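You operate a simulated robot arm through the tools that you are given. There is no shell and no other tool. Be economical: measure what you need, move in short steps, check, and stop when the job is done.

You run a simulated robot arm. Do the job below in one go: nothing can be reset, and whatever is moved stays where it is left.

JOB
Scrub the dirty plug on the green mat clean in the steel dish and put it back.
Fine: wet the wooden brush on the teal pad first; brush back in its place. Set down upright: wooden brush. What is to be rubbed or washed off counts as gone when no trace of it is left.

Only the result counts: the job must be done as asked and must still hold three seconds after the hand-in. Knocking over, shifting, dropping, spilling or breaking anything else fails it.

ROBOT AND FRAMES
A 7-joint arm with a two-finger gripper, hanging from a carriage that runs on a rail from [-2.6, -276.3] to [0.1, 11.7] (x, y) and turns from -263 to 425 degrees about z. Base frame: it is fixed where the carriage stands at the start and does not move with it; the origin is on the floor, on the carriage's upright axis, x ahead of it, y to its left, z up; the surface under the hand at the start is at about z = 88. Readings come in cm, degrees, newtons and seconds.
With the tool pointing down near the work surface it reaches from about 10 to 46 cm from the robot's upright axis, wherever it stands. Its first joint turns from -166.0 to 166.0 degrees. Places, roughly: brass plug (4x4x4 cm) [10, 60, 30]; green mat [20, 20, 90]; green ring (3x3x2 cm) [20, -10, 90]; green ring (4x4x2 cm) [20, 0, 90]; orange dial [20, 50, 90]; orange slider [0, 0, 90]; orange switch [30, 140, 90]; pump knob [0, 80, 100]; red nut [10, 20, 100]; set knob [20, 70, 100]; steel dish inside [0, -20, 90]; teal pad [20, -20, 90]; white collar lever [0, 70, 90]; white dial [20, 40, 90]; white nut [10, 10, 100]; yellow collar lever [0, 100, 90]. Payload 1.37 kg.
Tool frame: the origin (TCP) lies between the finger pads and is the grasp point; the fingertips stand 1.6 cm ahead of it; z points along the fingers, y is the line along which they close. The gripper opens to 9.2 cm. The gripper's body begins 7.4 cm behind the TCP.
Orientation is that of the tool frame in the base frame, as [roll, pitch, yaw] about the fixed x, y, z axes, in that order (R = Rz(yaw) Ry(pitch) Rx(roll)). With the fingers straight down and closing along the base's y, the tool's x points along the base's -x, its y along +y and its z along -z.

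CONTROLS
- The arm moves only by the tool play_rows. Its argument "moves" is a list of rows, each a list of 7 numbers: the shift along the tool's x, y, z in cm, then the turn, a rotation vector about the tool's x, y, z in degrees, then the opening, from 0 (shut) to 1 (fully open). In form: [[x, y, z, wx, wy, wz, fingers], ...]. A call has 1 to 8 rows; each row is the pose to reach, as a shift and turn from the pose commanded when the call began, along the tool's axes at that moment. A row lasts 0.2 s, in which the tool goes at most 5 cm and 8.6 degrees; a call with a longer step from one row to the next is refused whole, and so is a gripper value outside its range. A pose out of reach is approached as far as the arm can. The call stops where the force on the tool passes 40 N (or 10 N more than at its start, if that is more) or the arm is blocked; 0.2 s more then pass. The fingers move at their own pace and stop on an object; they squeeze with about 26 N. The grip force told is the motor's: it shows also when the fingers shut on nothing. Time passes only in rows, and 0.2 s behind the last, so rows that repeat a pose let the fingers close. It gives the time, the measured TCP pose, the force on the tool (base axes), the opening and the grip force at its end, in the units of the frame above (readings bear some noise), with the torque about the TCP (base axes, N m) and any sound that the robot's microphone picked up.
- Cameras (640 x 400 px; columns grow to the right, rows downward): "scene" is now at [24.71, 3.06, 177.84]; the picture's right is [0.53, -0.85, 0.00], its down [-0.79, -0.49, -0.36] and it looks along [0.31, 0.19, -0.93] (base axes); focal length 214 px, centre (320, 200). "wrist" rides on the gripper at [7.1, 1.9, -11.1] in the tool frame; the picture's right is [-0.26, 0.97, 0.00], its down [-0.78, -0.21, -0.59] and it looks along [-0.57, -0.15, 0.81] (tool axes); focal length 280 px, centre (320, 200). There is no depth. A picture from a camera that has moved, and an enlarged one, comes with that camera's place and axes in the base frame and with its lens.
- grab_frame(camera): a new picture of that camera. It takes no simulated time.
- raise_lower(by): slides the trunk up (or, below 0, down) by that many cm; the arm and the scene camera ride with it, the base frame stays. It gives what a move gives, with no picture.
- steer(legs): drives the robot by 1 to 6 legs, each [ahead, left, turn to the left] in cm, cm and degrees, along the robot's own axes; the way and the turn of a leg run together, so that a leg with both is an arc; at most 150 cm and 180 degrees a leg. The arm and the cameras ride along, it lands a little off, and it stops where it bumps. It keeps to its track: a leg is cut to what the track allows. It gives what a move gives.
- head_to(pan, tilt): turns the head with the scene camera to pan (to the left, within 155 degrees either way) and tilt (down, from -29 to 69), counted from straight ahead of the robot. It gives what a move gives.
- zoom(camera, box): a new picture of the part [left, top, right, bottom] of that camera's present view, enlarged. It takes no simulated time.
- job_done(): hands the job in; it is judged then, once.

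Work in short steps. Places have to be worked out from the pictures, the camera data and where the tool is seen: move nearer, look again, correct. Check each grasp and each placing, and mend what went wrong. You have 120 turns and 78 pictures in all, those below and enlarged ones among them. Open the gripper and draw the arm clear of the work before you hand the job in, unless the task says otherwise; then end with one line.

The tools are called after "Request:" by a JSON object that holds its "method" and its "body". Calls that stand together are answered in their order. play_rows: Moves the arm, as the interface text tells. Its arguments: {"type":"object","properties":{"moves":{"type":"array","items":{"type":"array","items":{"type":"number"}}}},"required":["moves"]} The other tools are called the same way: raise_lower (by) slides the trunk up or down; steer (legs) drives the base; head_to (pan, tilt) turns the head that bears the scene camera; grab_frame (camera) takes a picture; zoom (camera, box) takes an enlarged picture of a part of a camera's view; job_done () hands the job in.

At the start:

```text
clock: 0.0
tcp_pos: [33.71, -5.16, 116.72]
tcp_rot: [-180.0, 0.0, 180.0]
ft_force: [-1.5, 0.0, -0.6]
wrist_torque: [0.0, 0.0, -0.01]
width: 9.2
grasp_force: 0.0
trunk travel left (down, up): [-60.0, 6.0]
robot x, y, heading: [-0.21, 0.02, -0.0]
head pan, tilt: [32.0, 68.8]
```

scene: 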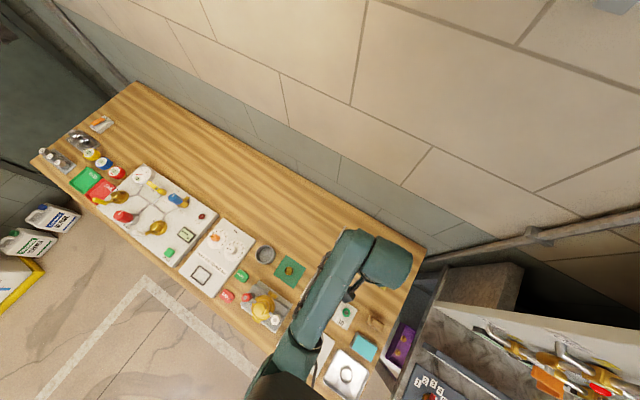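
wrist: 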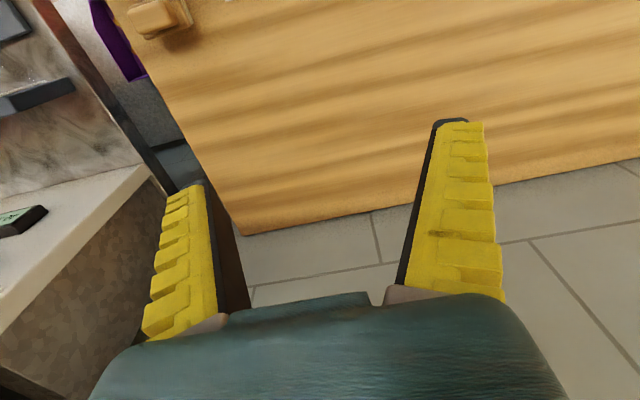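

I start by zooming the scene on the mat, brush, pad and dish area.

Request:
{"method": "zoom", "body": {"camera": "scene", "box": [230, 230, 430, 400]}}

Request:
{"method": "head_to", "body": {"pan": -20, "tilt": 69}}

Request:
{"method": "grab_frame", "body": {"camera": "scene"}}

```text
2.35 times, centred on (330, 315) of scene
camera zoom: at [24.71, 3.06, 177.84], right [0.53, -0.85, 0.0], down [-0.79, -0.49, -0.36], along [0.31, 0.19, -0.93], focal length 505 px, centre (296, -71)
```

zoom: 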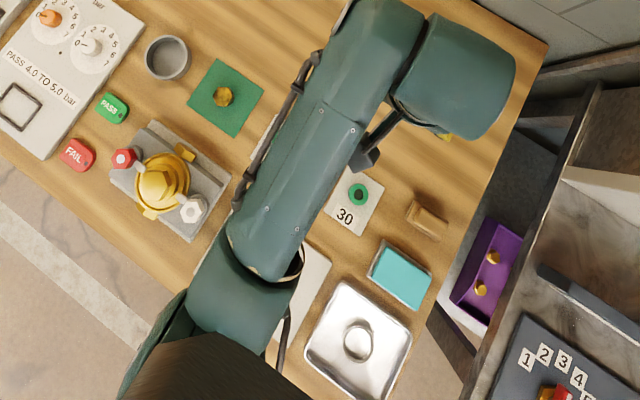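

```text
clock: 1.2
tcp_pos: [33.64, -5.15, 116.71]
tcp_rot: [180.0, -0.1, -180.0]
ft_force: [-0.1, 0.0, -0.5]
wrist_torque: [-0.04, -0.01, -0.03]
width: 9.18
grasp_force: 0.0
trunk travel left (down, up): [-60.0, 6.0]
robot x, y, heading: [-0.02, 0.05, -0.2]
head pan, tilt: [-20.0, 68.8]
```

```text
74 pictures are left
camera scene: at [25.23, -1.82, 177.84], right [-0.34, -0.94, 0.0], down [-0.88, 0.32, -0.36], along [0.34, -0.12, -0.93], focal length 214 px, centre (320, 200)
```

scene: 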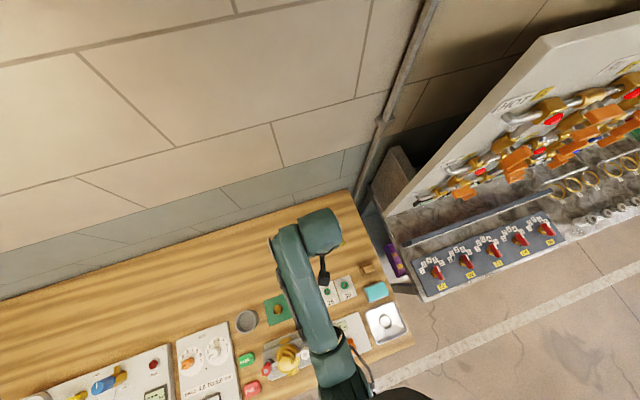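

The plug looks to be near [22, 16], brush near [25, -21], pad near [15, -21], dish near [5, -20]. I move the hand above the mat for a close look with the wrist camera.

Request:
{"method": "play_rows", "body": {"moves": [[2.5, 3.2, 0.6, 0, 0, 0, 1], [5, 6.5, 1.2, 0, 0, 0, 1], [7.5, 9.7, 2, 0, 0, 0, 1], [10, 12.9, 2.7, 0, 0, 0, 1], [12.6, 16.2, 3.4, 0, 0, 0, 1], [15.1, 19.4, 4, 0, 0, 0, 1], [17.6, 22.6, 4.7, 0, 0, 0, 1]]}}

Request:
{"method": "grab_frame", "body": {"camera": "wrist"}}

Request:
{"method": "grab_frame", "body": {"camera": "scene"}}

```text
clock: 2.8
tcp_pos: [16.13, 17.27, 111.77]
tcp_rot: [-179.9, -0.1, -179.9]
ft_force: [-0.1, 0.1, 0.9]
wrist_torque: [-0.03, 0.03, 0.04]
width: 9.19
grasp_force: 0.0
trunk travel left (down, up): [-60.0, 6.0]
robot x, y, heading: [-0.23, 0.22, 0.1]
head pan, tilt: [-20.0, 68.8]
```

```text
73 pictures are left
camera wrist: at [9.02, 19.43, 122.9], right [0.26, 0.96, 0.0], down [0.78, -0.21, 0.59], along [0.57, -0.15, -0.81], focal length 280 px, centre (320, 200)
```

wrist: 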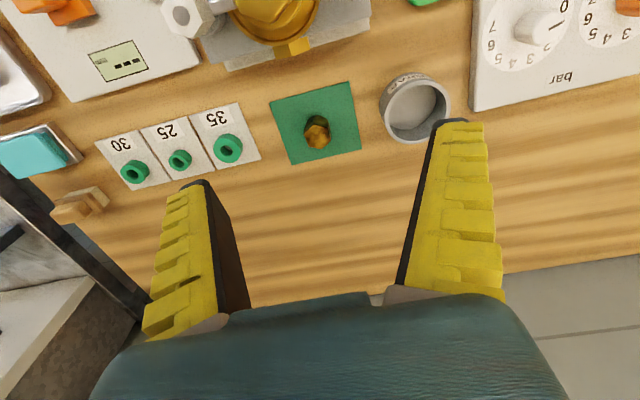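

```text
72 pictures are left
camera scene: at [25.23, -1.83, 177.85], right [-0.34, -0.94, 0.0], down [-0.88, 0.32, -0.36], along [0.34, -0.12, -0.93], focal length 214 px, centre (320, 200)
```

scene: 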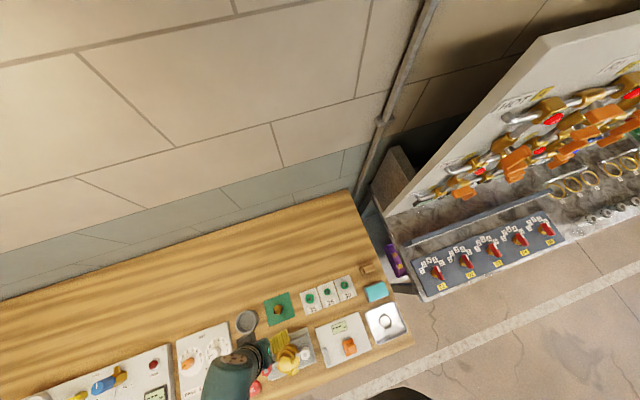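

Request:
{"method": "zoom", "body": {"camera": "scene", "box": [255, 250, 415, 350]}}

Request:
{"method": "zoom", "body": {"camera": "wrist", "box": [256, 75, 376, 175]}}

Request:
{"method": "zoom", "body": {"camera": "wrist", "box": [0, 90, 208, 230]}}

```text
4.00 times, centred on (335, 300) of scene
camera zoom: at [25.23, -1.83, 177.85], right [-0.34, -0.94, 0.0], down [-0.88, 0.32, -0.36], along [0.34, -0.12, -0.93], focal length 858 px, centre (260, -200)
```

zoom: 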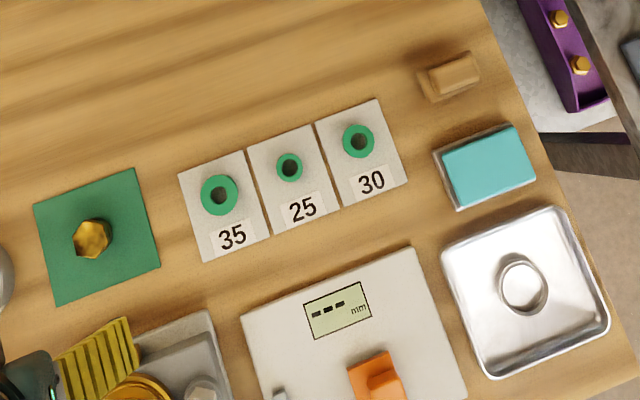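

```text
4.00 times, centred on (316, 125) of wrist
camera zoom: at [9.02, 19.43, 122.9], right [0.26, 0.96, 0.0], down [0.78, -0.21, 0.59], along [0.57, -0.15, -0.81], focal length 1122 px, centre (336, 500)
```

zoom: 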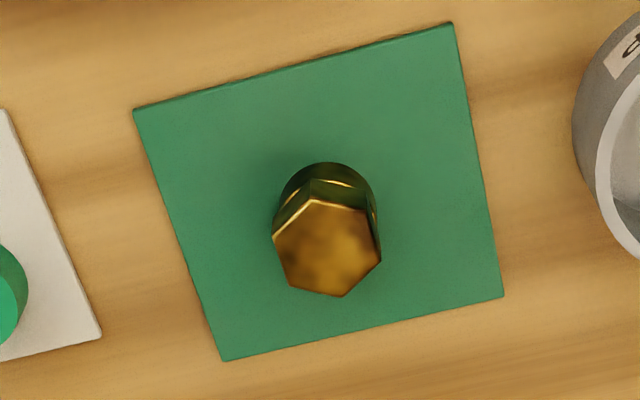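

```text
2.86 times, centred on (104, 160) of wrist
camera zoom: at [9.02, 19.43, 122.9], right [0.26, 0.96, 0.0], down [0.78, -0.21, 0.59], along [0.57, -0.15, -0.81], focal length 801 px, centre (937, 314)
```

zoom: 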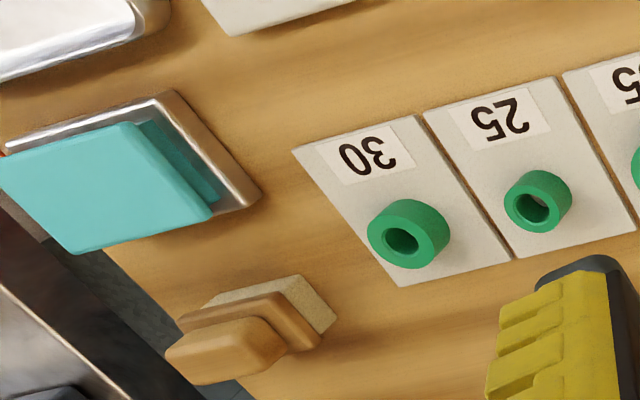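

Triangulation puts the plug's hex head at [21.9, 15.8], top z≈92, flats facing ±y, centred on the mat. I move over it and check before the last descent.

Request:
{"method": "play_rows", "body": {"moves": [[-3, -0.8, 3, 0, 0, 0, 0.7], [-5.8, -1.45, 6, 0, 0, 0, 0.7], [-5.8, -1.45, 10, 0, 0, 0, 0.65], [-5.8, -1.45, 14, 0, 0, 0, 0.65], [-5.8, -1.45, 15, 0, 0, 0, 0.65]]}}

Request:
{"method": "grab_frame", "body": {"camera": "wrist"}}

```text
clock: 4.0
tcp_pos: [21.99, 15.9, 96.87]
tcp_rot: [179.9, 0.0, 180.0]
ft_force: [0.2, 0.3, 0.1]
wrist_torque: [0.03, 0.0, 0.02]
width: 6.23
grasp_force: 2.0
trunk travel left (down, up): [-60.0, 6.0]
robot x, y, heading: [-0.04, -0.41, 0.1]
head pan, tilt: [-20.0, 68.8]
```

```text
68 pictures are left
camera wrist: at [14.88, 18.03, 108.07], right [0.26, 0.96, 0.0], down [0.78, -0.21, 0.59], along [0.57, -0.15, -0.81], focal length 280 px, centre (320, 200)
```

wrist: 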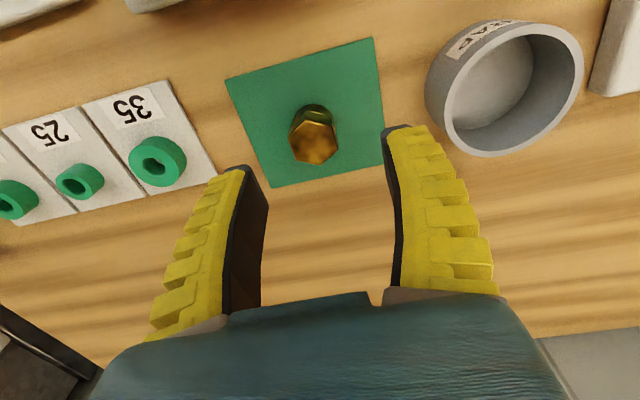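

Aligned; I descend 6 cm and close.

Request:
{"method": "play_rows", "body": {"moves": [[0, 0, 3, 0, 0, 0, 0.65], [0, 0, 6, 0, 0, 0, 0.65], [0, 0, 6, 0, 0, 0, 0.2], [0, 0, 6, 0, 0, 0, 0], [0, 0, 6, 0, 0, 0, 0], [0, 0, 6, 0, 0, 0, 0]]}}

Request:
{"method": "zoom", "body": {"camera": "wrist", "box": [220, 75, 420, 200]}}

```text
clock: 5.4
tcp_pos: [22.1, 16.12, 91.09]
tcp_rot: [-180.0, 0.0, 180.0]
ft_force: [0.2, -2.8, 2.1]
wrist_torque: [-0.02, -0.03, -0.02]
width: 2.69
grasp_force: 26.0
trunk travel left (down, up): [-60.0, 6.0]
robot x, y, heading: [0.15, 0.04, -0.1]
head pan, tilt: [-20.0, 68.8]
```

```text
3.20 times, centred on (320, 138) of wrist
camera zoom: at [15.0, 18.13, 102.21], right [0.26, 0.96, 0.0], down [0.78, -0.21, 0.59], along [0.57, -0.15, -0.81], focal length 897 px, centre (320, 400)
```

zoom: 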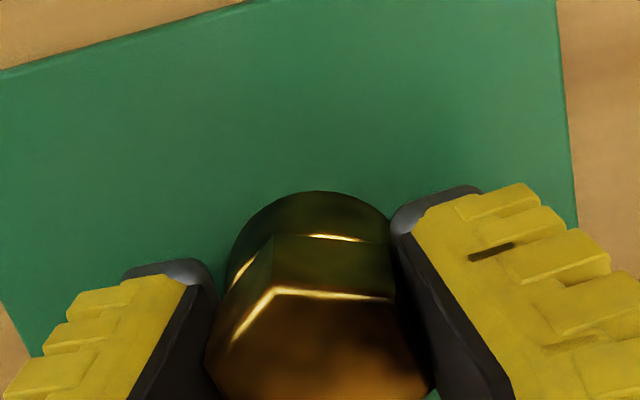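

Plug gripped (2.69 cm across flats). I lift it and carry it towards the dish, y first, in two calls.

Request:
{"method": "play_rows", "body": {"moves": [[0, 0, -4, 0, 0, 0, 0], [0, 0, -8, 0, 0, 0, 0], [0, -2, -12, 0, 0, 0, 0], [0, -6.5, -14, 0, 0, 0, 0], [0, -11, -14, 0, 0, 0, 0], [0, -15.5, -14, 0, 0, 0, 0], [0, -20, -14, 0, 0, 0, 0], [0, -24.5, -14, 0, 0, 0, 0]]}}

Request:
{"method": "play_rows", "body": {"moves": [[2, -4, 0, 0, 0, 0, 0], [5, -7, 0, 0, 0, 0, 0], [8, -10, 0, 0, 0, 0, 0], [11.5, -11, 0, 0, 0, 0, 0], [15, -11, 0, 0, 0, 0, 0], [17, -11, 0, 0, 0, 0, 0]]}}

Request:
{"method": "grab_frame", "body": {"camera": "wrist"}}

Request:
{"method": "grab_frame", "body": {"camera": "scene"}}

```text
clock: 7.2
tcp_pos: [21.88, -8.49, 105.48]
tcp_rot: [-180.0, 0.1, -179.9]
ft_force: [-0.2, 0.5, -2.7]
wrist_torque: [-0.03, -0.04, 0.01]
width: 2.32
grasp_force: 25.7
trunk travel left (down, up): [-60.0, 6.0]
robot x, y, heading: [0.24, 0.25, 0.2]
head pan, tilt: [-20.0, 68.8]
```

```text
clock: 8.6
tcp_pos: [4.87, -19.86, 105.0]
tcp_rot: [180.0, 0.0, 180.0]
ft_force: [0.0, 0.1, -1.0]
wrist_torque: [-0.02, -0.02, 0.0]
width: 2.22
grasp_force: 25.8
trunk travel left (down, up): [-60.0, 6.0]
robot x, y, heading: [-0.13, -0.04, 0.1]
head pan, tilt: [-20.0, 68.8]
```

```text
66 pictures are left
camera wrist: at [-2.29, -17.75, 116.14], right [0.26, 0.97, 0.0], down [0.78, -0.21, 0.59], along [0.57, -0.15, -0.81], focal length 280 px, centre (320, 200)
```

wrist: 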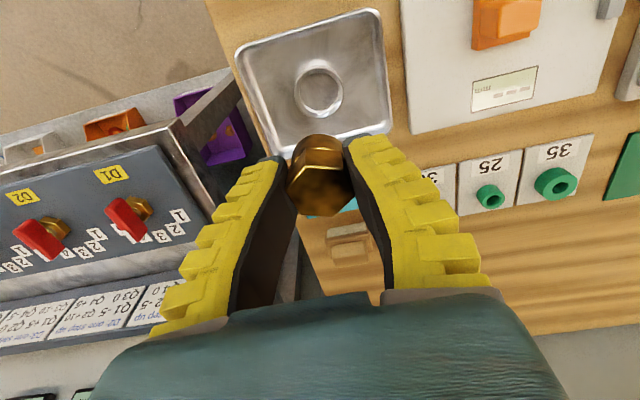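

```text
65 pictures are left
camera scene: at [25.23, -1.82, 177.84], right [-0.34, -0.94, 0.0], down [-0.88, 0.32, -0.36], along [0.34, -0.12, -0.93], focal length 214 px, centre (320, 200)
```

scene: 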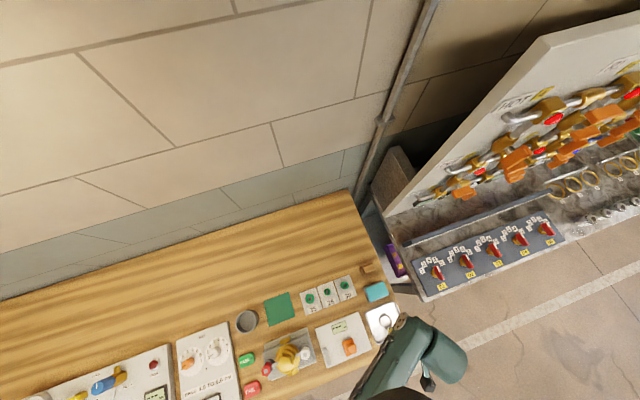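

Request:
{"method": "zoom", "body": {"camera": "wrist", "box": [230, 0, 410, 225]}}

```text
1.78 times, centred on (320, 112) of wrist
camera zoom: at [-2.29, -17.75, 116.14], right [0.26, 0.97, 0.0], down [0.78, -0.21, 0.59], along [0.57, -0.15, -0.81], focal length 498 px, centre (320, 356)
```

zoom: 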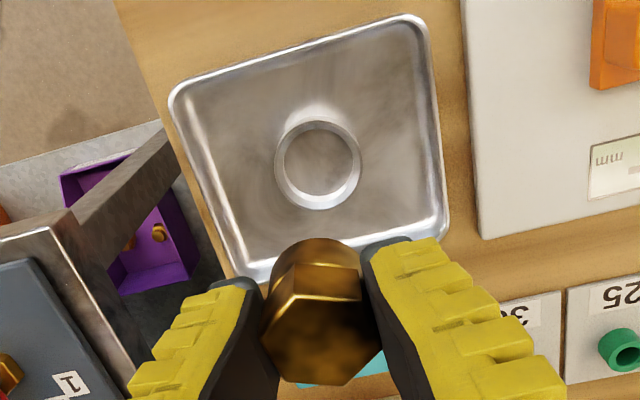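

The ring seat in the dish is at about [4.75, -19.6]. I align and descend to just above seating.

Request:
{"method": "play_rows", "body": {"moves": [[0.1, 0.25, 4, 0, 0, 0, 0], [0.1, 0.25, 8, 0, 0, 0, 0], [0.1, 0.25, 11, 0, 0, 0, 0], [0.1, 0.25, 11.5, 0, 0, 0, 0]]}}

Request:
{"method": "zoom", "body": {"camera": "wrist", "box": [200, 40, 440, 220]}}

```text
clock: 9.6
tcp_pos: [4.74, -19.46, 93.51]
tcp_rot: [180.0, 0.0, 179.9]
ft_force: [-0.2, -0.1, -2.1]
wrist_torque: [0.06, -0.01, 0.03]
width: 2.18
grasp_force: 25.9
trunk travel left (down, up): [-60.0, 6.0]
robot x, y, heading: [-0.31, -0.07, -0.0]
head pan, tilt: [-20.0, 68.8]
```

```text
2.22 times, centred on (320, 130) of wrist
camera zoom: at [-2.35, -17.34, 104.61], right [0.26, 0.97, 0.0], down [0.78, -0.21, 0.59], along [0.57, -0.15, -0.81], focal length 623 px, centre (320, 356)
```

zoom: 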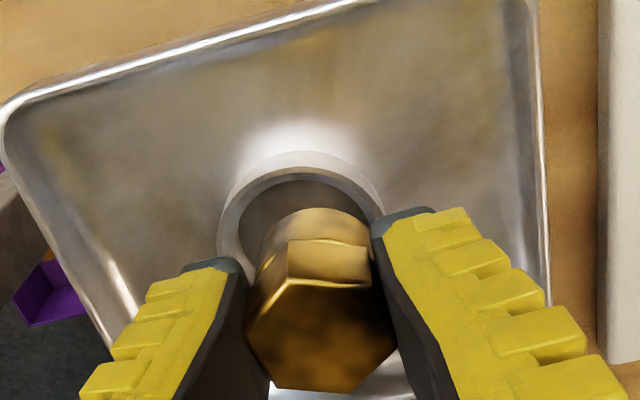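

The ring looks about 0.35 cm to -y of the plug; I correct and lower until contact.

Request:
{"method": "play_rows", "body": {"moves": [[0.15, -0.35, 0, 0, 0, 0, 0], [0.15, -0.35, 1, 0, 0, 0, 0], [0.15, -0.35, 1.7, 0, 0, 0, 0], [0.15, -0.35, 2.2, 0, 0, 0, 0]]}}

Request:
{"method": "zoom", "body": {"camera": "wrist", "box": [200, 40, 440, 220]}}

```text
clock: 10.6
tcp_pos: [4.91, -19.5, 91.32]
tcp_rot: [-179.9, -0.1, 179.9]
ft_force: [-0.1, -0.1, -1.7]
wrist_torque: [0.0, -0.01, -0.01]
width: 2.16
grasp_force: 26.2
trunk travel left (down, up): [-60.0, 6.0]
robot x, y, heading: [-0.24, -0.1, -0.1]
head pan, tilt: [-20.0, 68.8]
```

```text
2.22 times, centred on (320, 130) of wrist
camera zoom: at [-2.33, -17.49, 102.49], right [0.26, 0.97, 0.0], down [0.78, -0.21, 0.59], along [0.57, -0.15, -0.81], focal length 623 px, centre (320, 356)
```

zoom: 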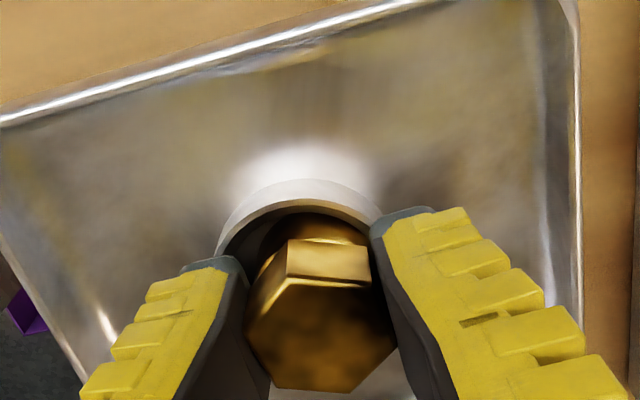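

Not seated yet; small further shift to -y and keep lowering gently until contact.

Request:
{"method": "play_rows", "body": {"moves": [[0, -0.25, 0, 0, 0, 0, 0], [0, -0.25, 0.3, 0, 0, 0, 0], [0, -0.25, 0.6, 0, 0, 0, 0], [0, -0.25, 0.8, 0, 0, 0, 0]]}}

Request:
{"method": "zoom", "body": {"camera": "wrist", "box": [200, 40, 440, 220]}}

```text
clock: 11.4
tcp_pos: [4.79, -20.27, 91.17]
tcp_rot: [-179.7, 0.0, -179.9]
ft_force: [-2.1, 8.1, 26.0]
wrist_torque: [0.37, -0.13, 0.06]
width: 2.27
grasp_force: 26.2
trunk travel left (down, up): [-60.0, 6.0]
robot x, y, heading: [-0.18, -0.13, -0.1]
head pan, tilt: [-20.0, 68.8]
stopped in row 4: the force on the tool passed its limit at 44 N (the readings are from after the stop); the commanded pose is now the measured one
```

```text
2.22 times, centred on (320, 130) of wrist
camera zoom: at [-2.33, -17.98, 102.27], right [0.26, 0.97, 0.0], down [0.78, -0.21, 0.59], along [0.57, -0.16, -0.81], focal length 623 px, centre (320, 356)
```

zoom: 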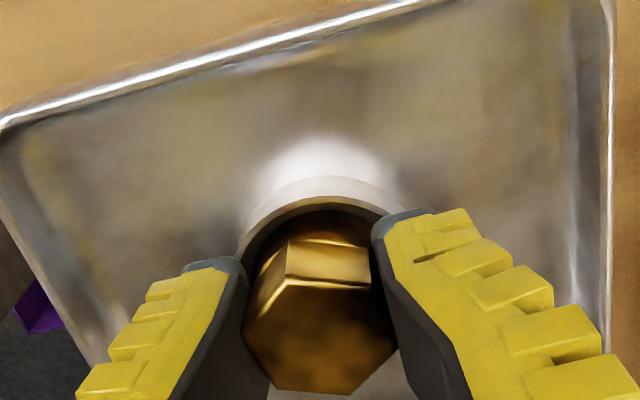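

Contact reached. I ease up slightly and release slowly.

Request:
{"method": "play_rows", "body": {"moves": [[0, 0, -0.25, 0, 0, 0, 0.0], [0, 0, -0.25, 0, 0, 0, 0.35], [0, 0, -0.25, 0, 0, 0, 0.5], [0, 0, -0.25, 0, 0, 0, 0.5]]}}

Request:
{"method": "zoom", "body": {"camera": "wrist", "box": [200, 40, 440, 220]}}

```text
clock: 12.4
tcp_pos: [4.71, -19.98, 91.2]
tcp_rot: [-179.7, -0.1, -179.9]
ft_force: [-0.1, -0.3, -0.2]
wrist_torque: [0.01, 0.0, 0.01]
width: 4.93
grasp_force: 2.5
trunk travel left (down, up): [-60.0, 6.0]
robot x, y, heading: [-0.32, 0.05, 0.0]
head pan, tilt: [-20.0, 68.8]
```

```text
2.22 times, centred on (320, 130) of wrist
camera zoom: at [-2.37, -18.0, 102.43], right [0.26, 0.97, 0.0], down [0.78, -0.21, 0.59], along [0.57, -0.16, -0.81], focal length 623 px, centre (320, 356)
```

zoom: 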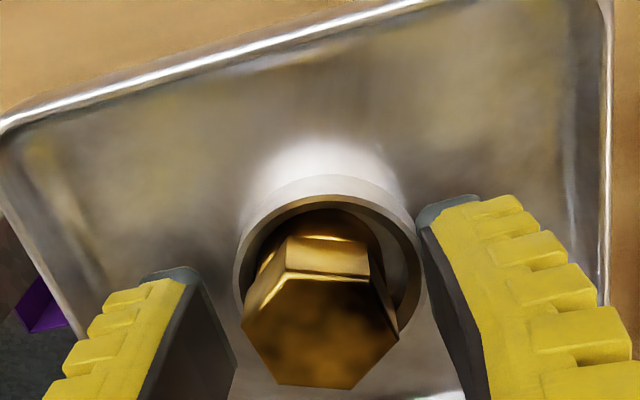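

The plug stands in the ring seat. I rise and move to look at the brush.

Request:
{"method": "play_rows", "body": {"moves": [[0, 0, -4, 0, 0, 0, 0.5], [0, 0, -8, 0, 0, 0, 0.5], [-2, 0, -12, 0, 0, 0, 0.6], [-6.5, 0, -13, 0, 0, 0, 0.6], [-11, 0, -13, 0, 0, 0, 0.6], [-15, 0, -13, 0, 0, 0, 0.6], [-17, 0, -13, 0, 0, 0, 0.6]]}}

Request:
{"method": "zoom", "body": {"camera": "wrist", "box": [160, 0, 480, 200]}}

Request:
{"method": "zoom", "body": {"camera": "scene", "box": [335, 250, 415, 350]}}

```text
clock: 14.0
tcp_pos: [21.71, -19.73, 104.23]
tcp_rot: [-179.8, -0.1, 180.0]
ft_force: [0.0, 0.6, -0.1]
wrist_torque: [-0.01, -0.08, 0.01]
width: 5.8
grasp_force: 1.9
trunk travel left (down, up): [-60.0, 6.0]
robot x, y, heading: [-0.04, -0.22, -0.1]
head pan, tilt: [-20.0, 68.8]
```

```text
2.00 times, centred on (320, 100) of wrist
camera zoom: at [14.5, -17.64, 115.42], right [0.26, 0.97, 0.0], down [0.78, -0.21, 0.59], along [0.57, -0.16, -0.81], focal length 561 px, centre (320, 400)
```

zoom: 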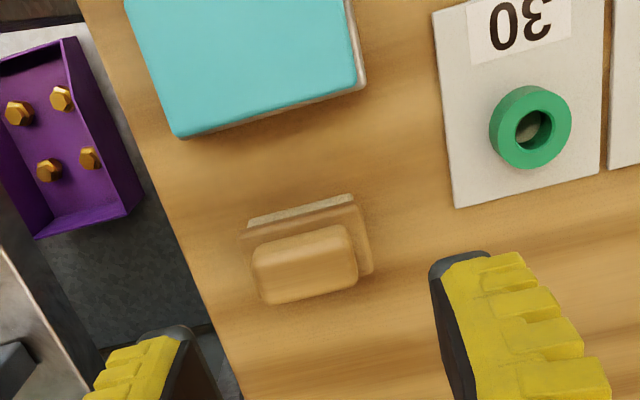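

```text
4.00 times, centred on (375, 300) of scene
camera zoom: at [25.22, -1.8, 177.84], right [-0.34, -0.94, 0.0], down [-0.88, 0.32, -0.36], along [0.34, -0.12, -0.93], focal length 858 px, centre (100, -200)
```

zoom: 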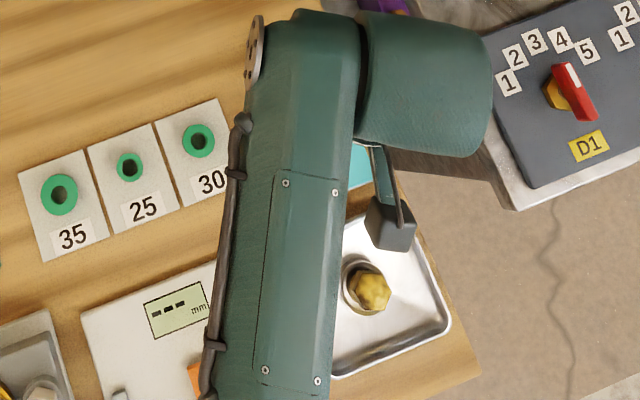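

The brush handle is at about [23.8, -20.9], top z≈92, 4.4 cm long along y. I approach over it with gripper 7.4 cm open and recheck.

Request:
{"method": "play_rows", "body": {"moves": [[-2.1, -1.15, 3, 0, 0, 0, 0.8], [-2.1, -1.15, 7, 0, 0, 0, 0.8], [-2.1, -1.15, 7.5, 0, 0, 0, 0.8]]}}

Request:
{"method": "zoom", "body": {"camera": "wrist", "box": [160, 50, 480, 250]}}

```text
clock: 14.8
tcp_pos: [23.72, -21.21, 96.68]
tcp_rot: [-179.7, 0.1, 180.0]
ft_force: [0.3, 0.0, -0.6]
wrist_torque: [0.02, -0.03, -0.01]
width: 7.54
grasp_force: 1.3
trunk travel left (down, up): [-60.0, 6.0]
robot x, y, heading: [0.42, -0.0, 0.1]
head pan, tilt: [-20.0, 68.8]
```

```text
2.00 times, centred on (320, 150) of wrist
camera zoom: at [16.72, -19.17, 107.85], right [0.26, 0.97, 0.0], down [0.78, -0.21, 0.59], along [0.57, -0.16, -0.81], focal length 561 px, centre (320, 300)
```

zoom: 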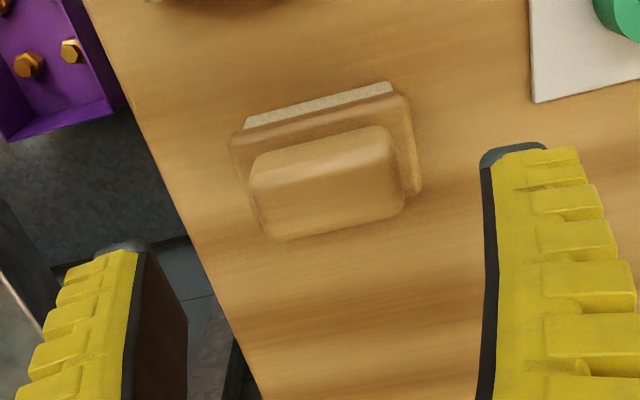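

Aligned. I descend 4.2 cm and close on the handle.

Request:
{"method": "play_rows", "body": {"moves": [[0, 0.05, 2.2, 0, 0, 0, 0.8], [0, 0.05, 4.2, 0, 0, 0, 0.8], [0, 0.05, 4.2, 0, 0, 0, 0.5], [0, 0.05, 4.2, 0, 0, 0, 0.2], [0, 0.05, 4.2, 0, 0, 0, 0], [0, 0.05, 4.2, 0, 0, 0, 0]]}}

Request:
{"method": "zoom", "body": {"camera": "wrist", "box": [160, 50, 480, 250]}}

```text
clock: 16.2
tcp_pos: [23.95, -21.13, 92.75]
tcp_rot: [-179.7, 0.1, -180.0]
ft_force: [-2.0, 1.1, 12.1]
wrist_torque: [0.06, 0.11, -0.02]
width: 3.89
grasp_force: 26.1
trunk travel left (down, up): [-60.0, 6.0]
robot x, y, heading: [0.0, -0.15, 0.1]
head pan, tilt: [-20.0, 68.8]
```

```text
2.00 times, centred on (320, 150) of wrist
camera zoom: at [16.84, -19.03, 103.82], right [0.26, 0.97, 0.0], down [0.78, -0.21, 0.59], along [0.57, -0.16, -0.81], focal length 561 px, centre (320, 300)
```

zoom: 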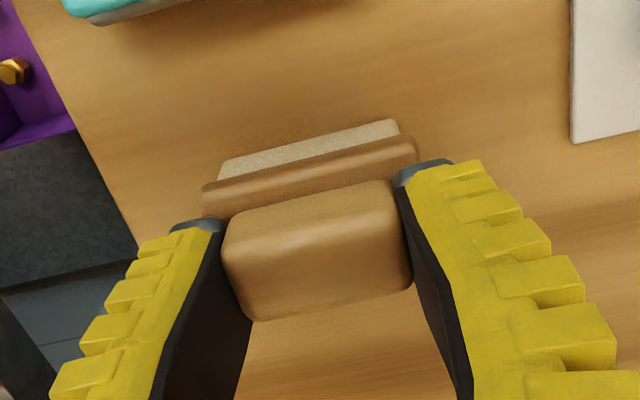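

Handle gripped (3.9 cm). I lift and move above the teal pad.

Request:
{"method": "play_rows", "body": {"moves": [[0, 0, -2, 0, 0, 0, 0], [0, 0, -5, 0, 0, 0, 0], [3, 0.2, -6, 0, 0, 0, 0], [6, 0.3, -6, 0, 0, 0, 0], [8.8, 0.3, -6, 0, 0, 0, 0], [8.8, 0.3, -6, 0, 0, 0, 0]]}}

Request:
{"method": "grab_frame", "body": {"camera": "wrist"}}

```text
clock: 17.6
tcp_pos: [15.13, -21.0, 98.75]
tcp_rot: [-179.8, 0.0, -180.0]
ft_force: [0.0, -0.2, -0.5]
wrist_torque: [-0.04, 0.01, 0.03]
width: 3.83
grasp_force: 25.7
trunk travel left (down, up): [-60.0, 6.0]
robot x, y, heading: [0.28, 0.05, 0.2]
head pan, tilt: [-20.0, 68.8]
```

```text
55 pictures are left
camera wrist: at [7.83, -18.9, 109.9], right [0.26, 0.97, 0.0], down [0.78, -0.21, 0.59], along [0.57, -0.16, -0.81], focal length 280 px, centre (320, 200)
```

wrist: 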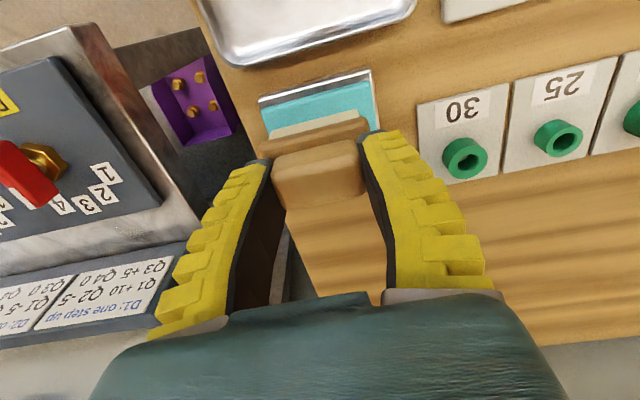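

Brush is over the pad. I lower it gently onto it, watching force.

Request:
{"method": "play_rows", "body": {"moves": [[0, 0, 2, 0, 0, 0, 0], [0, 0, 3, 0, 0, 0, 0], [0, 0, 3.4, 0, 0, 0, 0], [0, 0, 3.7, 0, 0, 0, 0]]}}

Request:
{"method": "zoom", "body": {"camera": "wrist", "box": [200, 50, 440, 200]}}

```text
clock: 18.6
tcp_pos: [15.01, -20.99, 95.01]
tcp_rot: [-179.8, 0.1, -179.9]
ft_force: [-1.7, 0.2, 5.2]
wrist_torque: [0.01, 0.07, 0.05]
width: 3.86
grasp_force: 25.9
trunk travel left (down, up): [-60.0, 6.0]
robot x, y, heading: [0.16, -0.06, 0.1]
head pan, tilt: [-20.0, 68.8]
```

```text
2.67 times, centred on (320, 125) of wrist
camera zoom: at [7.88, -18.88, 106.11], right [0.26, 0.97, 0.0], down [0.78, -0.21, 0.59], along [0.57, -0.16, -0.81], focal length 748 px, centre (320, 400)
```

zoom: 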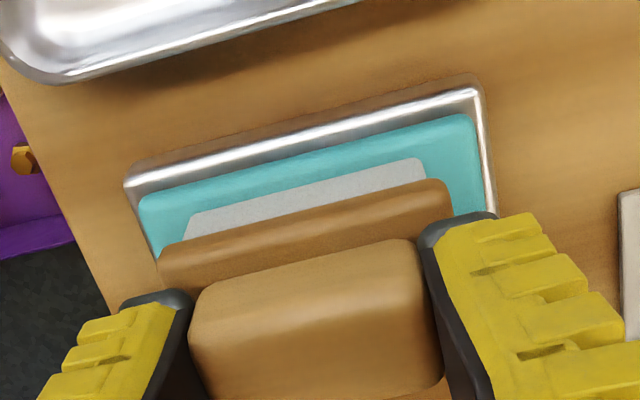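

Contact (5 N), bristles look darker. I press a touch more and dwell, with a tiny rub.

Request:
{"method": "play_rows", "body": {"moves": [[0, 0, 0.15, 0, 0, 0, 0], [0.3, 0, 0.15, 0, 0, 0, 0], [-0.3, 0, 0.15, 0, 0, 0, 0], [0.3, 0, 0.15, 0, 0, 0, 0], [0, 0, 0.15, 0, 0, 0, 0], [0, 0, -1, 0, 0, 0, 0], [0, 0, -4, 0, 0, 0, 0], [0, 0, -7, 0, 0, 0, 0]]}}

Request:
{"method": "zoom", "body": {"camera": "wrist", "box": [200, 0, 440, 200]}}

```text
clock: 20.4
tcp_pos: [15.03, -20.77, 102.0]
tcp_rot: [-179.7, 0.0, -180.0]
ft_force: [0.1, -0.6, -0.4]
wrist_torque: [-0.01, -0.02, -0.03]
width: 3.8
grasp_force: 26.0
trunk travel left (down, up): [-60.0, 6.0]
robot x, y, heading: [0.21, 0.38, -0.1]
head pan, tilt: [-20.0, 68.8]
```

```text
2.00 times, centred on (320, 100) of wrist
camera zoom: at [7.96, -18.67, 113.16], right [0.26, 0.97, 0.0], down [0.78, -0.21, 0.59], along [0.57, -0.16, -0.81], focal length 561 px, centre (320, 400)
```

zoom: 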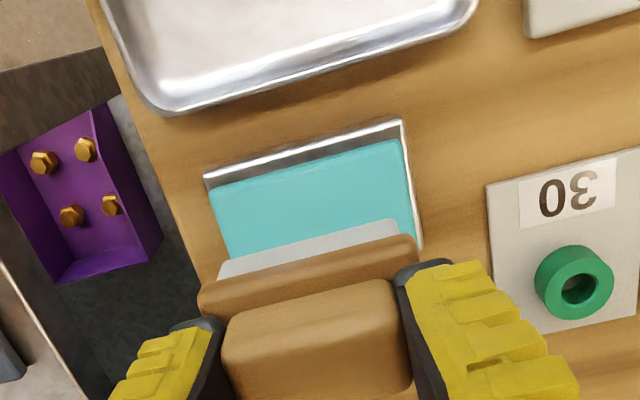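

Bristles turned grey (wet). Now I go above the plug in the dish.

Request:
{"method": "play_rows", "body": {"moves": [[4, 0.4, 0, 0, 0, 0, 0], [8, 0.8, 0, 0, 0, 0, 0], [10.3, 0.9, 1, 0, 0, 0, 0], [10.3, 0.9, 3, 0, 0, 0, 0], [10.3, 0.9, 3.5, 0, 0, 0, 0]]}}

Request:
{"method": "zoom", "body": {"camera": "wrist", "box": [200, 0, 440, 200]}}

Request:
{"method": "zoom", "body": {"camera": "scene", "box": [335, 270, 435, 370]}}

```text
clock: 21.6
tcp_pos: [4.67, -19.98, 98.18]
tcp_rot: [-179.7, 0.1, -179.9]
ft_force: [-0.1, 0.3, -0.6]
wrist_torque: [-0.04, 0.01, 0.0]
width: 3.83
grasp_force: 25.8
trunk travel left (down, up): [-60.0, 6.0]
robot x, y, heading: [0.18, -0.08, -0.1]
head pan, tilt: [-20.0, 68.8]
```

```text
2.00 times, centred on (320, 100) of wrist
camera zoom: at [-2.45, -17.87, 109.37], right [0.26, 0.97, 0.0], down [0.78, -0.21, 0.59], along [0.57, -0.16, -0.81], focal length 561 px, centre (320, 400)
```

zoom: 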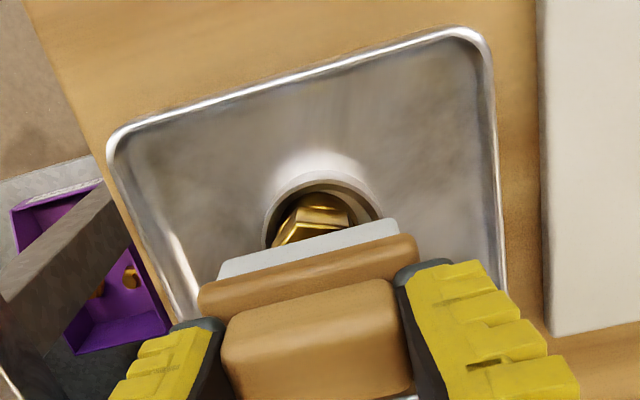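

```text
4.00 times, centred on (385, 320) of scene
camera zoom: at [25.22, -1.81, 177.85], right [-0.34, -0.94, 0.0], down [-0.88, 0.32, -0.36], along [0.34, -0.12, -0.93], focal length 858 px, centre (60, -280)
```

zoom: 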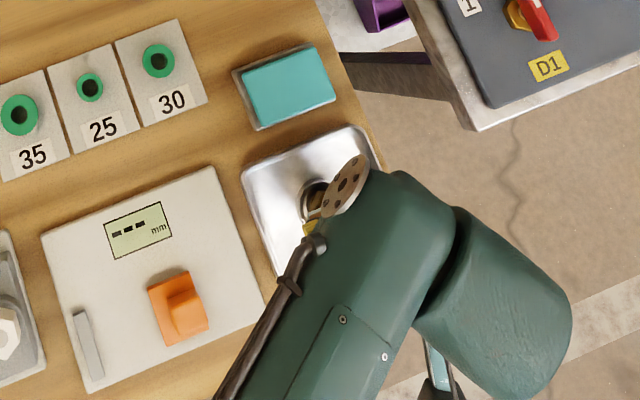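

Brush is over the plug. I lower in small steps to find contact.

Request:
{"method": "play_rows", "body": {"moves": [[0, 0, 0.8, 0, 0, 0, 0], [0, 0, 1.1, 0, 0, 0, 0], [0, 0, 1.4, 0, 0, 0, 0], [0, 0, 1.6, 0, 0, 0, 0]]}}

```text
clock: 22.6
tcp_pos: [4.69, -19.82, 96.72]
tcp_rot: [-179.7, 0.0, 180.0]
ft_force: [-0.1, -0.6, -0.8]
wrist_torque: [0.03, -0.04, 0.02]
width: 3.83
grasp_force: 26.1
trunk travel left (down, up): [-60.0, 6.0]
robot x, y, heading: [0.05, -0.09, 0.1]
head pan, tilt: [-20.0, 68.8]
```

No contact yet; lower a bit more.

Request:
{"method": "play_rows", "body": {"moves": [[0, 0, 0.2, 0, 0, 0, 0], [0, 0, 0.4, 0, 0, 0, 0]]}}

```text
clock: 23.2
tcp_pos: [4.86, -19.88, 96.32]
tcp_rot: [-179.9, 0.0, -180.0]
ft_force: [0.2, 0.3, -1.1]
wrist_torque: [0.01, -0.01, 0.03]
width: 3.81
grasp_force: 25.7
trunk travel left (down, up): [-60.0, 6.0]
robot x, y, heading: [-0.14, 0.36, 0.2]
head pan, tilt: [-20.0, 68.8]
```

Request:
{"method": "play_rows", "body": {"moves": [[0, 0, 0.2, 0, 0, 0, 0], [0, 0, 0.4, 0, 0, 0, 0]]}}

Request:
{"method": "zoom", "body": {"camera": "wrist", "box": [200, 0, 440, 200]}}

```text
clock: 23.8
tcp_pos: [4.82, -20.0, 95.99]
tcp_rot: [-179.6, 0.1, 180.0]
ft_force: [0.0, 4.8, 16.6]
wrist_torque: [0.1, -0.06, 0.04]
width: 3.88
grasp_force: 26.0
trunk travel left (down, up): [-60.0, 6.0]
robot x, y, heading: [0.3, 0.14, 0.2]
head pan, tilt: [-20.0, 68.8]
```

```text
2.00 times, centred on (320, 100) of wrist
camera zoom: at [-2.26, -17.9, 107.17], right [0.26, 0.97, -0.01], down [0.78, -0.21, 0.59], along [0.57, -0.16, -0.81], focal length 561 px, centre (320, 400)
```

zoom: 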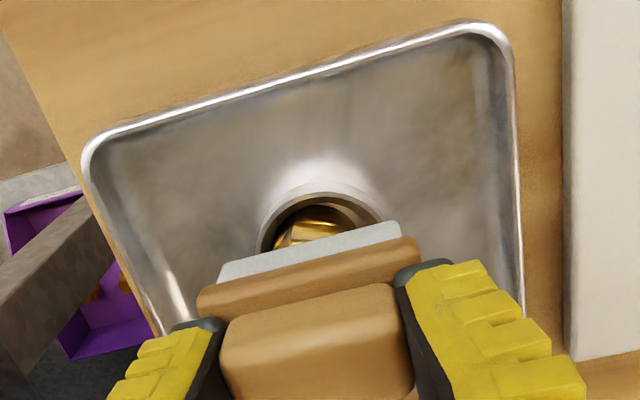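

Contact at z≈96 (17 N). I rub with modest strokes at slightly less pressure.

Request:
{"method": "play_rows", "body": {"moves": [[0, 0.8, -0.1, 0, 0, 0, 0], [0, -0.8, -0.1, 0, 0, 0, 0], [0, 0.8, -0.1, 0, 0, 0, 0], [0, -0.8, -0.1, 0, 0, 0, 0], [0.6, 0.8, -0.1, 0, 0, 0, 0], [0.6, -0.8, -0.1, 0, 0, 0, 0], [-0.6, 0.8, -0.1, 0, 0, 0, 0], [-0.6, -0.8, -0.1, 0, 0, 0, 0]]}}

Request:
{"method": "play_rows", "body": {"moves": [[-0.1, 1.6, 0, 0, 0, 0, 0], [0.3, 0, 0, 0, 0, 0, 0], [0.6, 1.6, 0, 0, 0, 0, 0], [0.6, 0, 0, 0, 0, 0, 0], [1.2, 1.6, 0, 0, 0, 0, 0], [1.2, 0, 0, 0, 0, 0, 0], [0, 0.8, 0, 0, 0, 0, 0], [0.6, 0.8, 0, 0, 0, 0, 0]]}}

Request:
{"method": "zoom", "body": {"camera": "wrist", "box": [200, 0, 440, 200]}}

```text
clock: 25.6
tcp_pos: [5.46, -20.69, 96.11]
tcp_rot: [-179.9, 0.1, 180.0]
ft_force: [0.5, -0.7, 1.2]
wrist_torque: [-0.05, -0.02, -0.01]
width: 3.85
grasp_force: 25.8
trunk travel left (down, up): [-60.0, 6.0]
robot x, y, heading: [-0.43, 0.23, -0.1]
head pan, tilt: [-20.0, 68.8]
```

```text
clock: 27.4
tcp_pos: [4.89, -19.99, 96.17]
tcp_rot: [-179.8, 0.1, -179.9]
ft_force: [-0.3, -0.3, -1.5]
wrist_torque: [0.03, -0.03, -0.01]
width: 3.8
grasp_force: 26.2
trunk travel left (down, up): [-60.0, 6.0]
robot x, y, heading: [-0.01, 0.32, 0.2]
head pan, tilt: [-20.0, 68.8]
```

```text
2.00 times, centred on (320, 100) of wrist
camera zoom: at [-2.33, -17.89, 107.24], right [0.26, 0.97, 0.0], down [0.78, -0.21, 0.59], along [0.57, -0.16, -0.81], focal length 561 px, centre (320, 400)
```

zoom: 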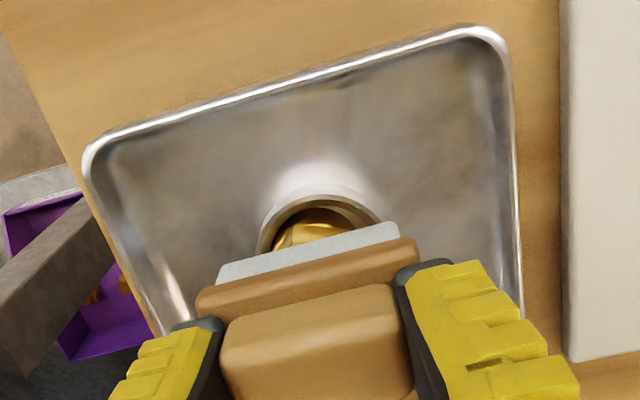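

Pressure was nearly zero there; I rub again 0.2 cm deeper.

Request:
{"method": "play_rows", "body": {"moves": [[0, 0, 0.15, 0, 0, 0, 0], [0, 0.8, 0.2, 0, 0, 0, 0], [0, -0.8, 0.2, 0, 0, 0, 0], [0, 0.8, 0.2, 0, 0, 0, 0], [0, -0.8, 0.2, 0, 0, 0, 0], [0.5, 0.8, 0.2, 0, 0, 0, 0], [0.5, -0.8, 0.2, 0, 0, 0, 0], [0, 0, 0.2, 0, 0, 0, 0]]}}

Request:
{"method": "play_rows", "body": {"moves": [[0.8, 0, 0, 0, 0, 0, 0], [-0.8, 0, 0, 0, 0, 0, 0], [0.8, 0.4, 0, 0, 0, 0, 0], [-0.8, 0.4, 0, 0, 0, 0, 0], [0.8, -0.4, 0, 0, 0, 0, 0], [-0.8, -0.4, 0, 0, 0, 0, 0], [0.8, 0, 0, 0, 0, 0, 0], [0, 0, 0, 0, 0, 0, 0]]}}

```text
clock: 29.2
tcp_pos: [4.79, -20.06, 96.04]
tcp_rot: [-179.5, 0.1, 180.0]
ft_force: [-2.9, -3.6, 12.2]
wrist_torque: [-0.06, 0.14, 0.0]
width: 3.87
grasp_force: 25.8
trunk travel left (down, up): [-60.0, 6.0]
robot x, y, heading: [-0.24, 0.38, 0.2]
head pan, tilt: [-20.0, 68.8]
```

```text
clock: 31.0
tcp_pos: [4.45, -20.18, 96.01]
tcp_rot: [-179.6, -0.1, -180.0]
ft_force: [-6.1, -4.1, 24.2]
wrist_torque: [-0.14, 0.26, 0.03]
width: 3.87
grasp_force: 26.4
trunk travel left (down, up): [-60.0, 6.0]
robot x, y, heading: [-0.18, 0.14, 0.1]
head pan, tilt: [-20.0, 68.8]
```

Good pressure (12–24 N) during that rub. I rise and move ahead so the cameras can see the plug.

Request:
{"method": "play_rows", "body": {"moves": [[0, 0, -3, 0, 0, 0, 0], [0, 0, -7, 0, 0, 0, 0], [-4.5, 0, -8, 0, 0, 0, 0], [-9, 0, -8, 0, 0, 0, 0]]}}

Request:
{"method": "grab_frame", "body": {"camera": "wrist"}}

Request:
{"method": "zoom", "body": {"camera": "scene", "box": [335, 270, 435, 370]}}

```text
clock: 32.0
tcp_pos: [13.62, -19.93, 103.82]
tcp_rot: [-179.7, -0.1, -179.9]
ft_force: [-1.1, 0.3, -1.9]
wrist_torque: [-0.02, -0.05, 0.02]
width: 3.8
grasp_force: 25.7
trunk travel left (down, up): [-60.0, 6.0]
robot x, y, heading: [-0.09, 0.36, 0.0]
head pan, tilt: [-20.0, 68.8]
```

```text
48 pictures are left
camera wrist: at [6.57, -18.02, 114.98], right [0.26, 0.96, 0.0], down [0.78, -0.21, 0.59], along [0.57, -0.16, -0.81], focal length 280 px, centre (320, 200)
```

wrist: 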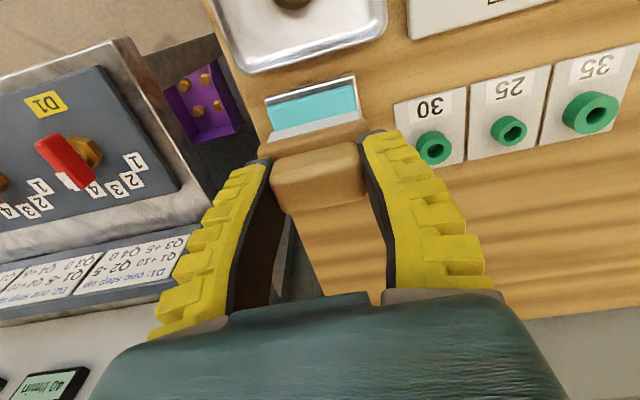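

```text
4.00 times, centred on (385, 320) of scene
camera zoom: at [25.21, -1.8, 177.84], right [-0.34, -0.94, 0.0], down [-0.88, 0.32, -0.36], along [0.34, -0.12, -0.93], focal length 858 px, centre (60, -280)
```

zoom: 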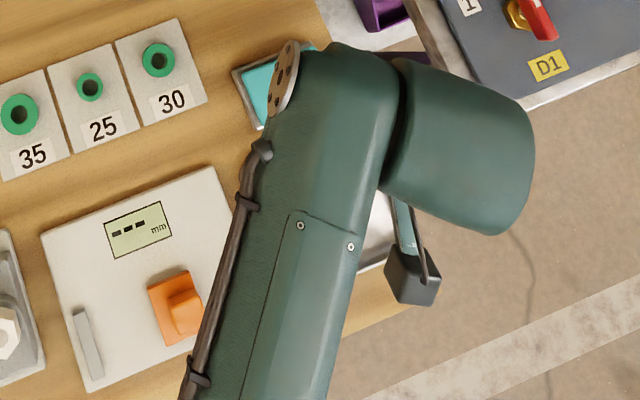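

I swing the hand aside (high) so the scene camera sees the plug.

Request:
{"method": "play_rows", "body": {"moves": [[-3, 4, -2, 0, 0, 0, 0], [-6, 7.5, -2, 0, 0, 0, 0], [-7, 12, -2, 0, 0, 0, 0], [-7, 16.5, -2, 0, 0, 0, 0], [-7, 21, -2, 0, 0, 0, 0], [-7, 25.5, -2, 0, 0, 0, 0]]}}

Request:
{"method": "zoom", "body": {"camera": "scene", "box": [360, 300, 420, 340]}}

```text
refused: row 1 steps farther than a row can; nothing moved
```

```text
10.00 times, centred on (390, 320) of scene
camera zoom: at [25.21, -1.8, 177.84], right [-0.34, -0.94, 0.0], down [-0.88, 0.32, -0.36], along [0.34, -0.12, -0.93], focal length 2145 px, centre (-380, -1000)
```

zoom: 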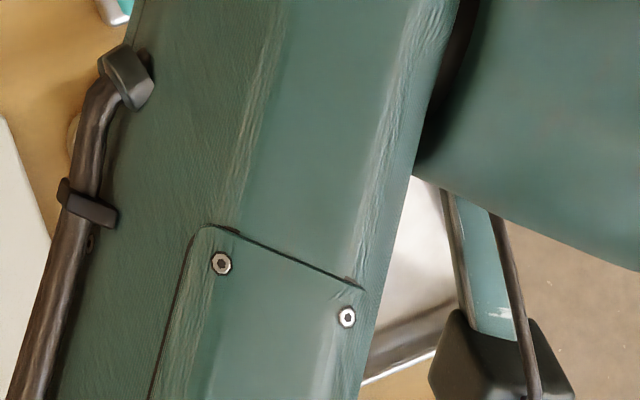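

First row was too long; same swing with shorter steps.

Request:
{"method": "play_rows", "body": {"moves": [[-2, 3, -2, 0, 0, 0, 0], [-4, 7, -2, 0, 0, 0, 0], [-6, 11, -2, 0, 0, 0, 0], [-7, 15.5, -2, 0, 0, 0, 0], [-7, 20, -2, 0, 0, 0, 0], [-7, 24.5, -2, 0, 0, 0, 0]]}}

Request:
{"method": "zoom", "body": {"camera": "scene", "box": [360, 300, 420, 340]}}

```text
clock: 33.4
tcp_pos: [20.9, 4.61, 106.05]
tcp_rot: [-179.7, 0.2, 180.0]
ft_force: [0.7, 0.0, 0.1]
wrist_torque: [0.03, -0.04, 0.0]
width: 3.81
grasp_force: 26.1
trunk travel left (down, up): [-60.0, 6.0]
robot x, y, heading: [-0.17, 0.27, -0.1]
head pan, tilt: [-20.0, 68.8]
```

```text
10.00 times, centred on (390, 320) of scene
camera zoom: at [25.22, -1.81, 177.84], right [-0.34, -0.94, 0.0], down [-0.88, 0.32, -0.36], along [0.34, -0.12, -0.93], focal length 2145 px, centre (-380, -1000)
```

zoom: 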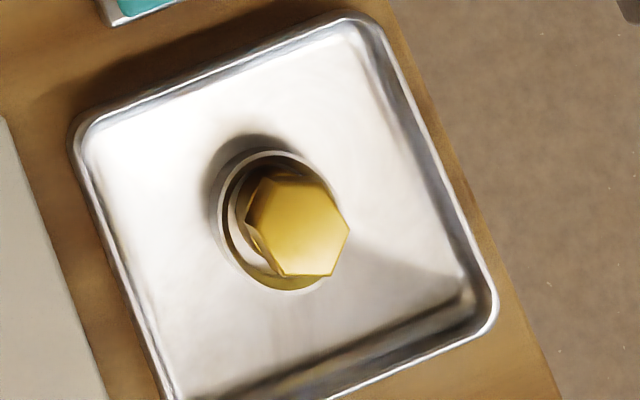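

Request:
{"method": "zoom", "body": {"camera": "scene", "box": [380, 314, 398, 330]}}

```text
16.00 times, centred on (389, 322) of scene
camera zoom: at [25.22, -1.81, 177.84], right [-0.34, -0.94, 0.0], down [-0.88, 0.32, -0.36], along [0.34, -0.12, -0.93], focal length 3432 px, centre (-784, -1752)
```

zoom: 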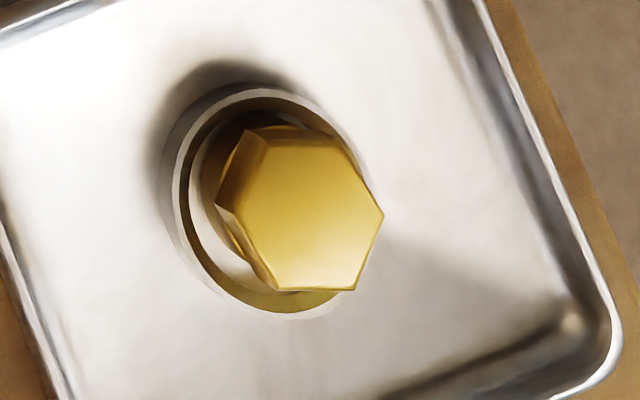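

The top looks clean; I take a closer wrist view to be sure.

Request:
{"method": "play_rows", "body": {"moves": [[3, -3, -0.3, 0, 0, 0, 0], [6, -6, -0.6, 0, 0, 0, 0], [9, -9, -0.9, 0, 0, 0, 0], [12, -12.5, -1, 0, 0, 0, 0], [14, -16, -1, 0, 0, 0, 0], [15, -18, -1, 0, 0, 0, 0]]}}

Request:
{"method": "zoom", "body": {"camera": "wrist", "box": [190, 50, 310, 150]}}

```text
clock: 34.8
tcp_pos: [5.67, -13.39, 106.43]
tcp_rot: [-179.7, 0.0, 180.0]
ft_force: [0.0, 0.3, 0.1]
wrist_torque: [-0.03, -0.03, 0.01]
width: 3.84
grasp_force: 26.2
trunk travel left (down, up): [-60.0, 6.0]
robot x, y, heading: [-0.09, 0.11, -0.0]
head pan, tilt: [-20.0, 68.8]
```

```text
4.00 times, centred on (250, 100) of wrist
camera zoom: at [-1.45, -11.33, 117.65], right [0.26, 0.97, 0.0], down [0.78, -0.21, 0.59], along [0.57, -0.16, -0.81], focal length 1122 px, centre (600, 600)
```

zoom: 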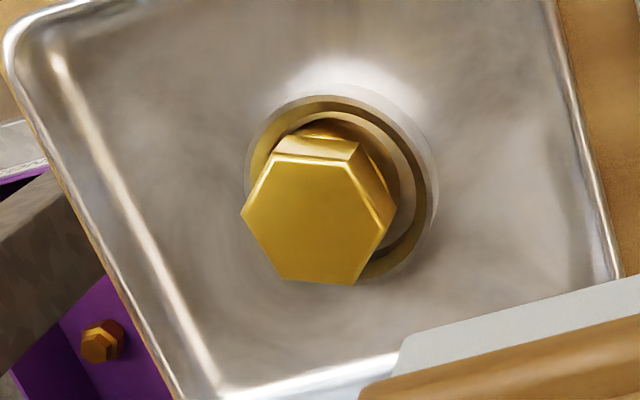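

Plug looks clean. For margin against faint residue I do one more firm scrub round.

Request:
{"method": "play_rows", "body": {"moves": [[0.5, -3.3, 2, 0, 0, 0, 0], [0.9, -6.5, 4, 0, 0, 0, 0], [0.9, -6.5, 8, 0, 0, 0, 0], [0.9, -6.5, 9.6, 0, 0, 0, 0], [0.9, -6.5, 10.1, 0, 0, 0, 0], [0.9, -6.5, 10.3, 0, 0, 0, 0]]}}

```text
clock: 36.2
tcp_pos: [4.97, -19.89, 96.45]
tcp_rot: [-179.7, 0.0, 180.0]
ft_force: [-0.4, -0.9, -0.5]
wrist_torque: [0.0, 0.01, -0.02]
width: 3.84
grasp_force: 26.1
trunk travel left (down, up): [-60.0, 6.0]
robot x, y, heading: [0.49, 0.04, -0.0]
head pan, tilt: [-20.0, 68.8]
```

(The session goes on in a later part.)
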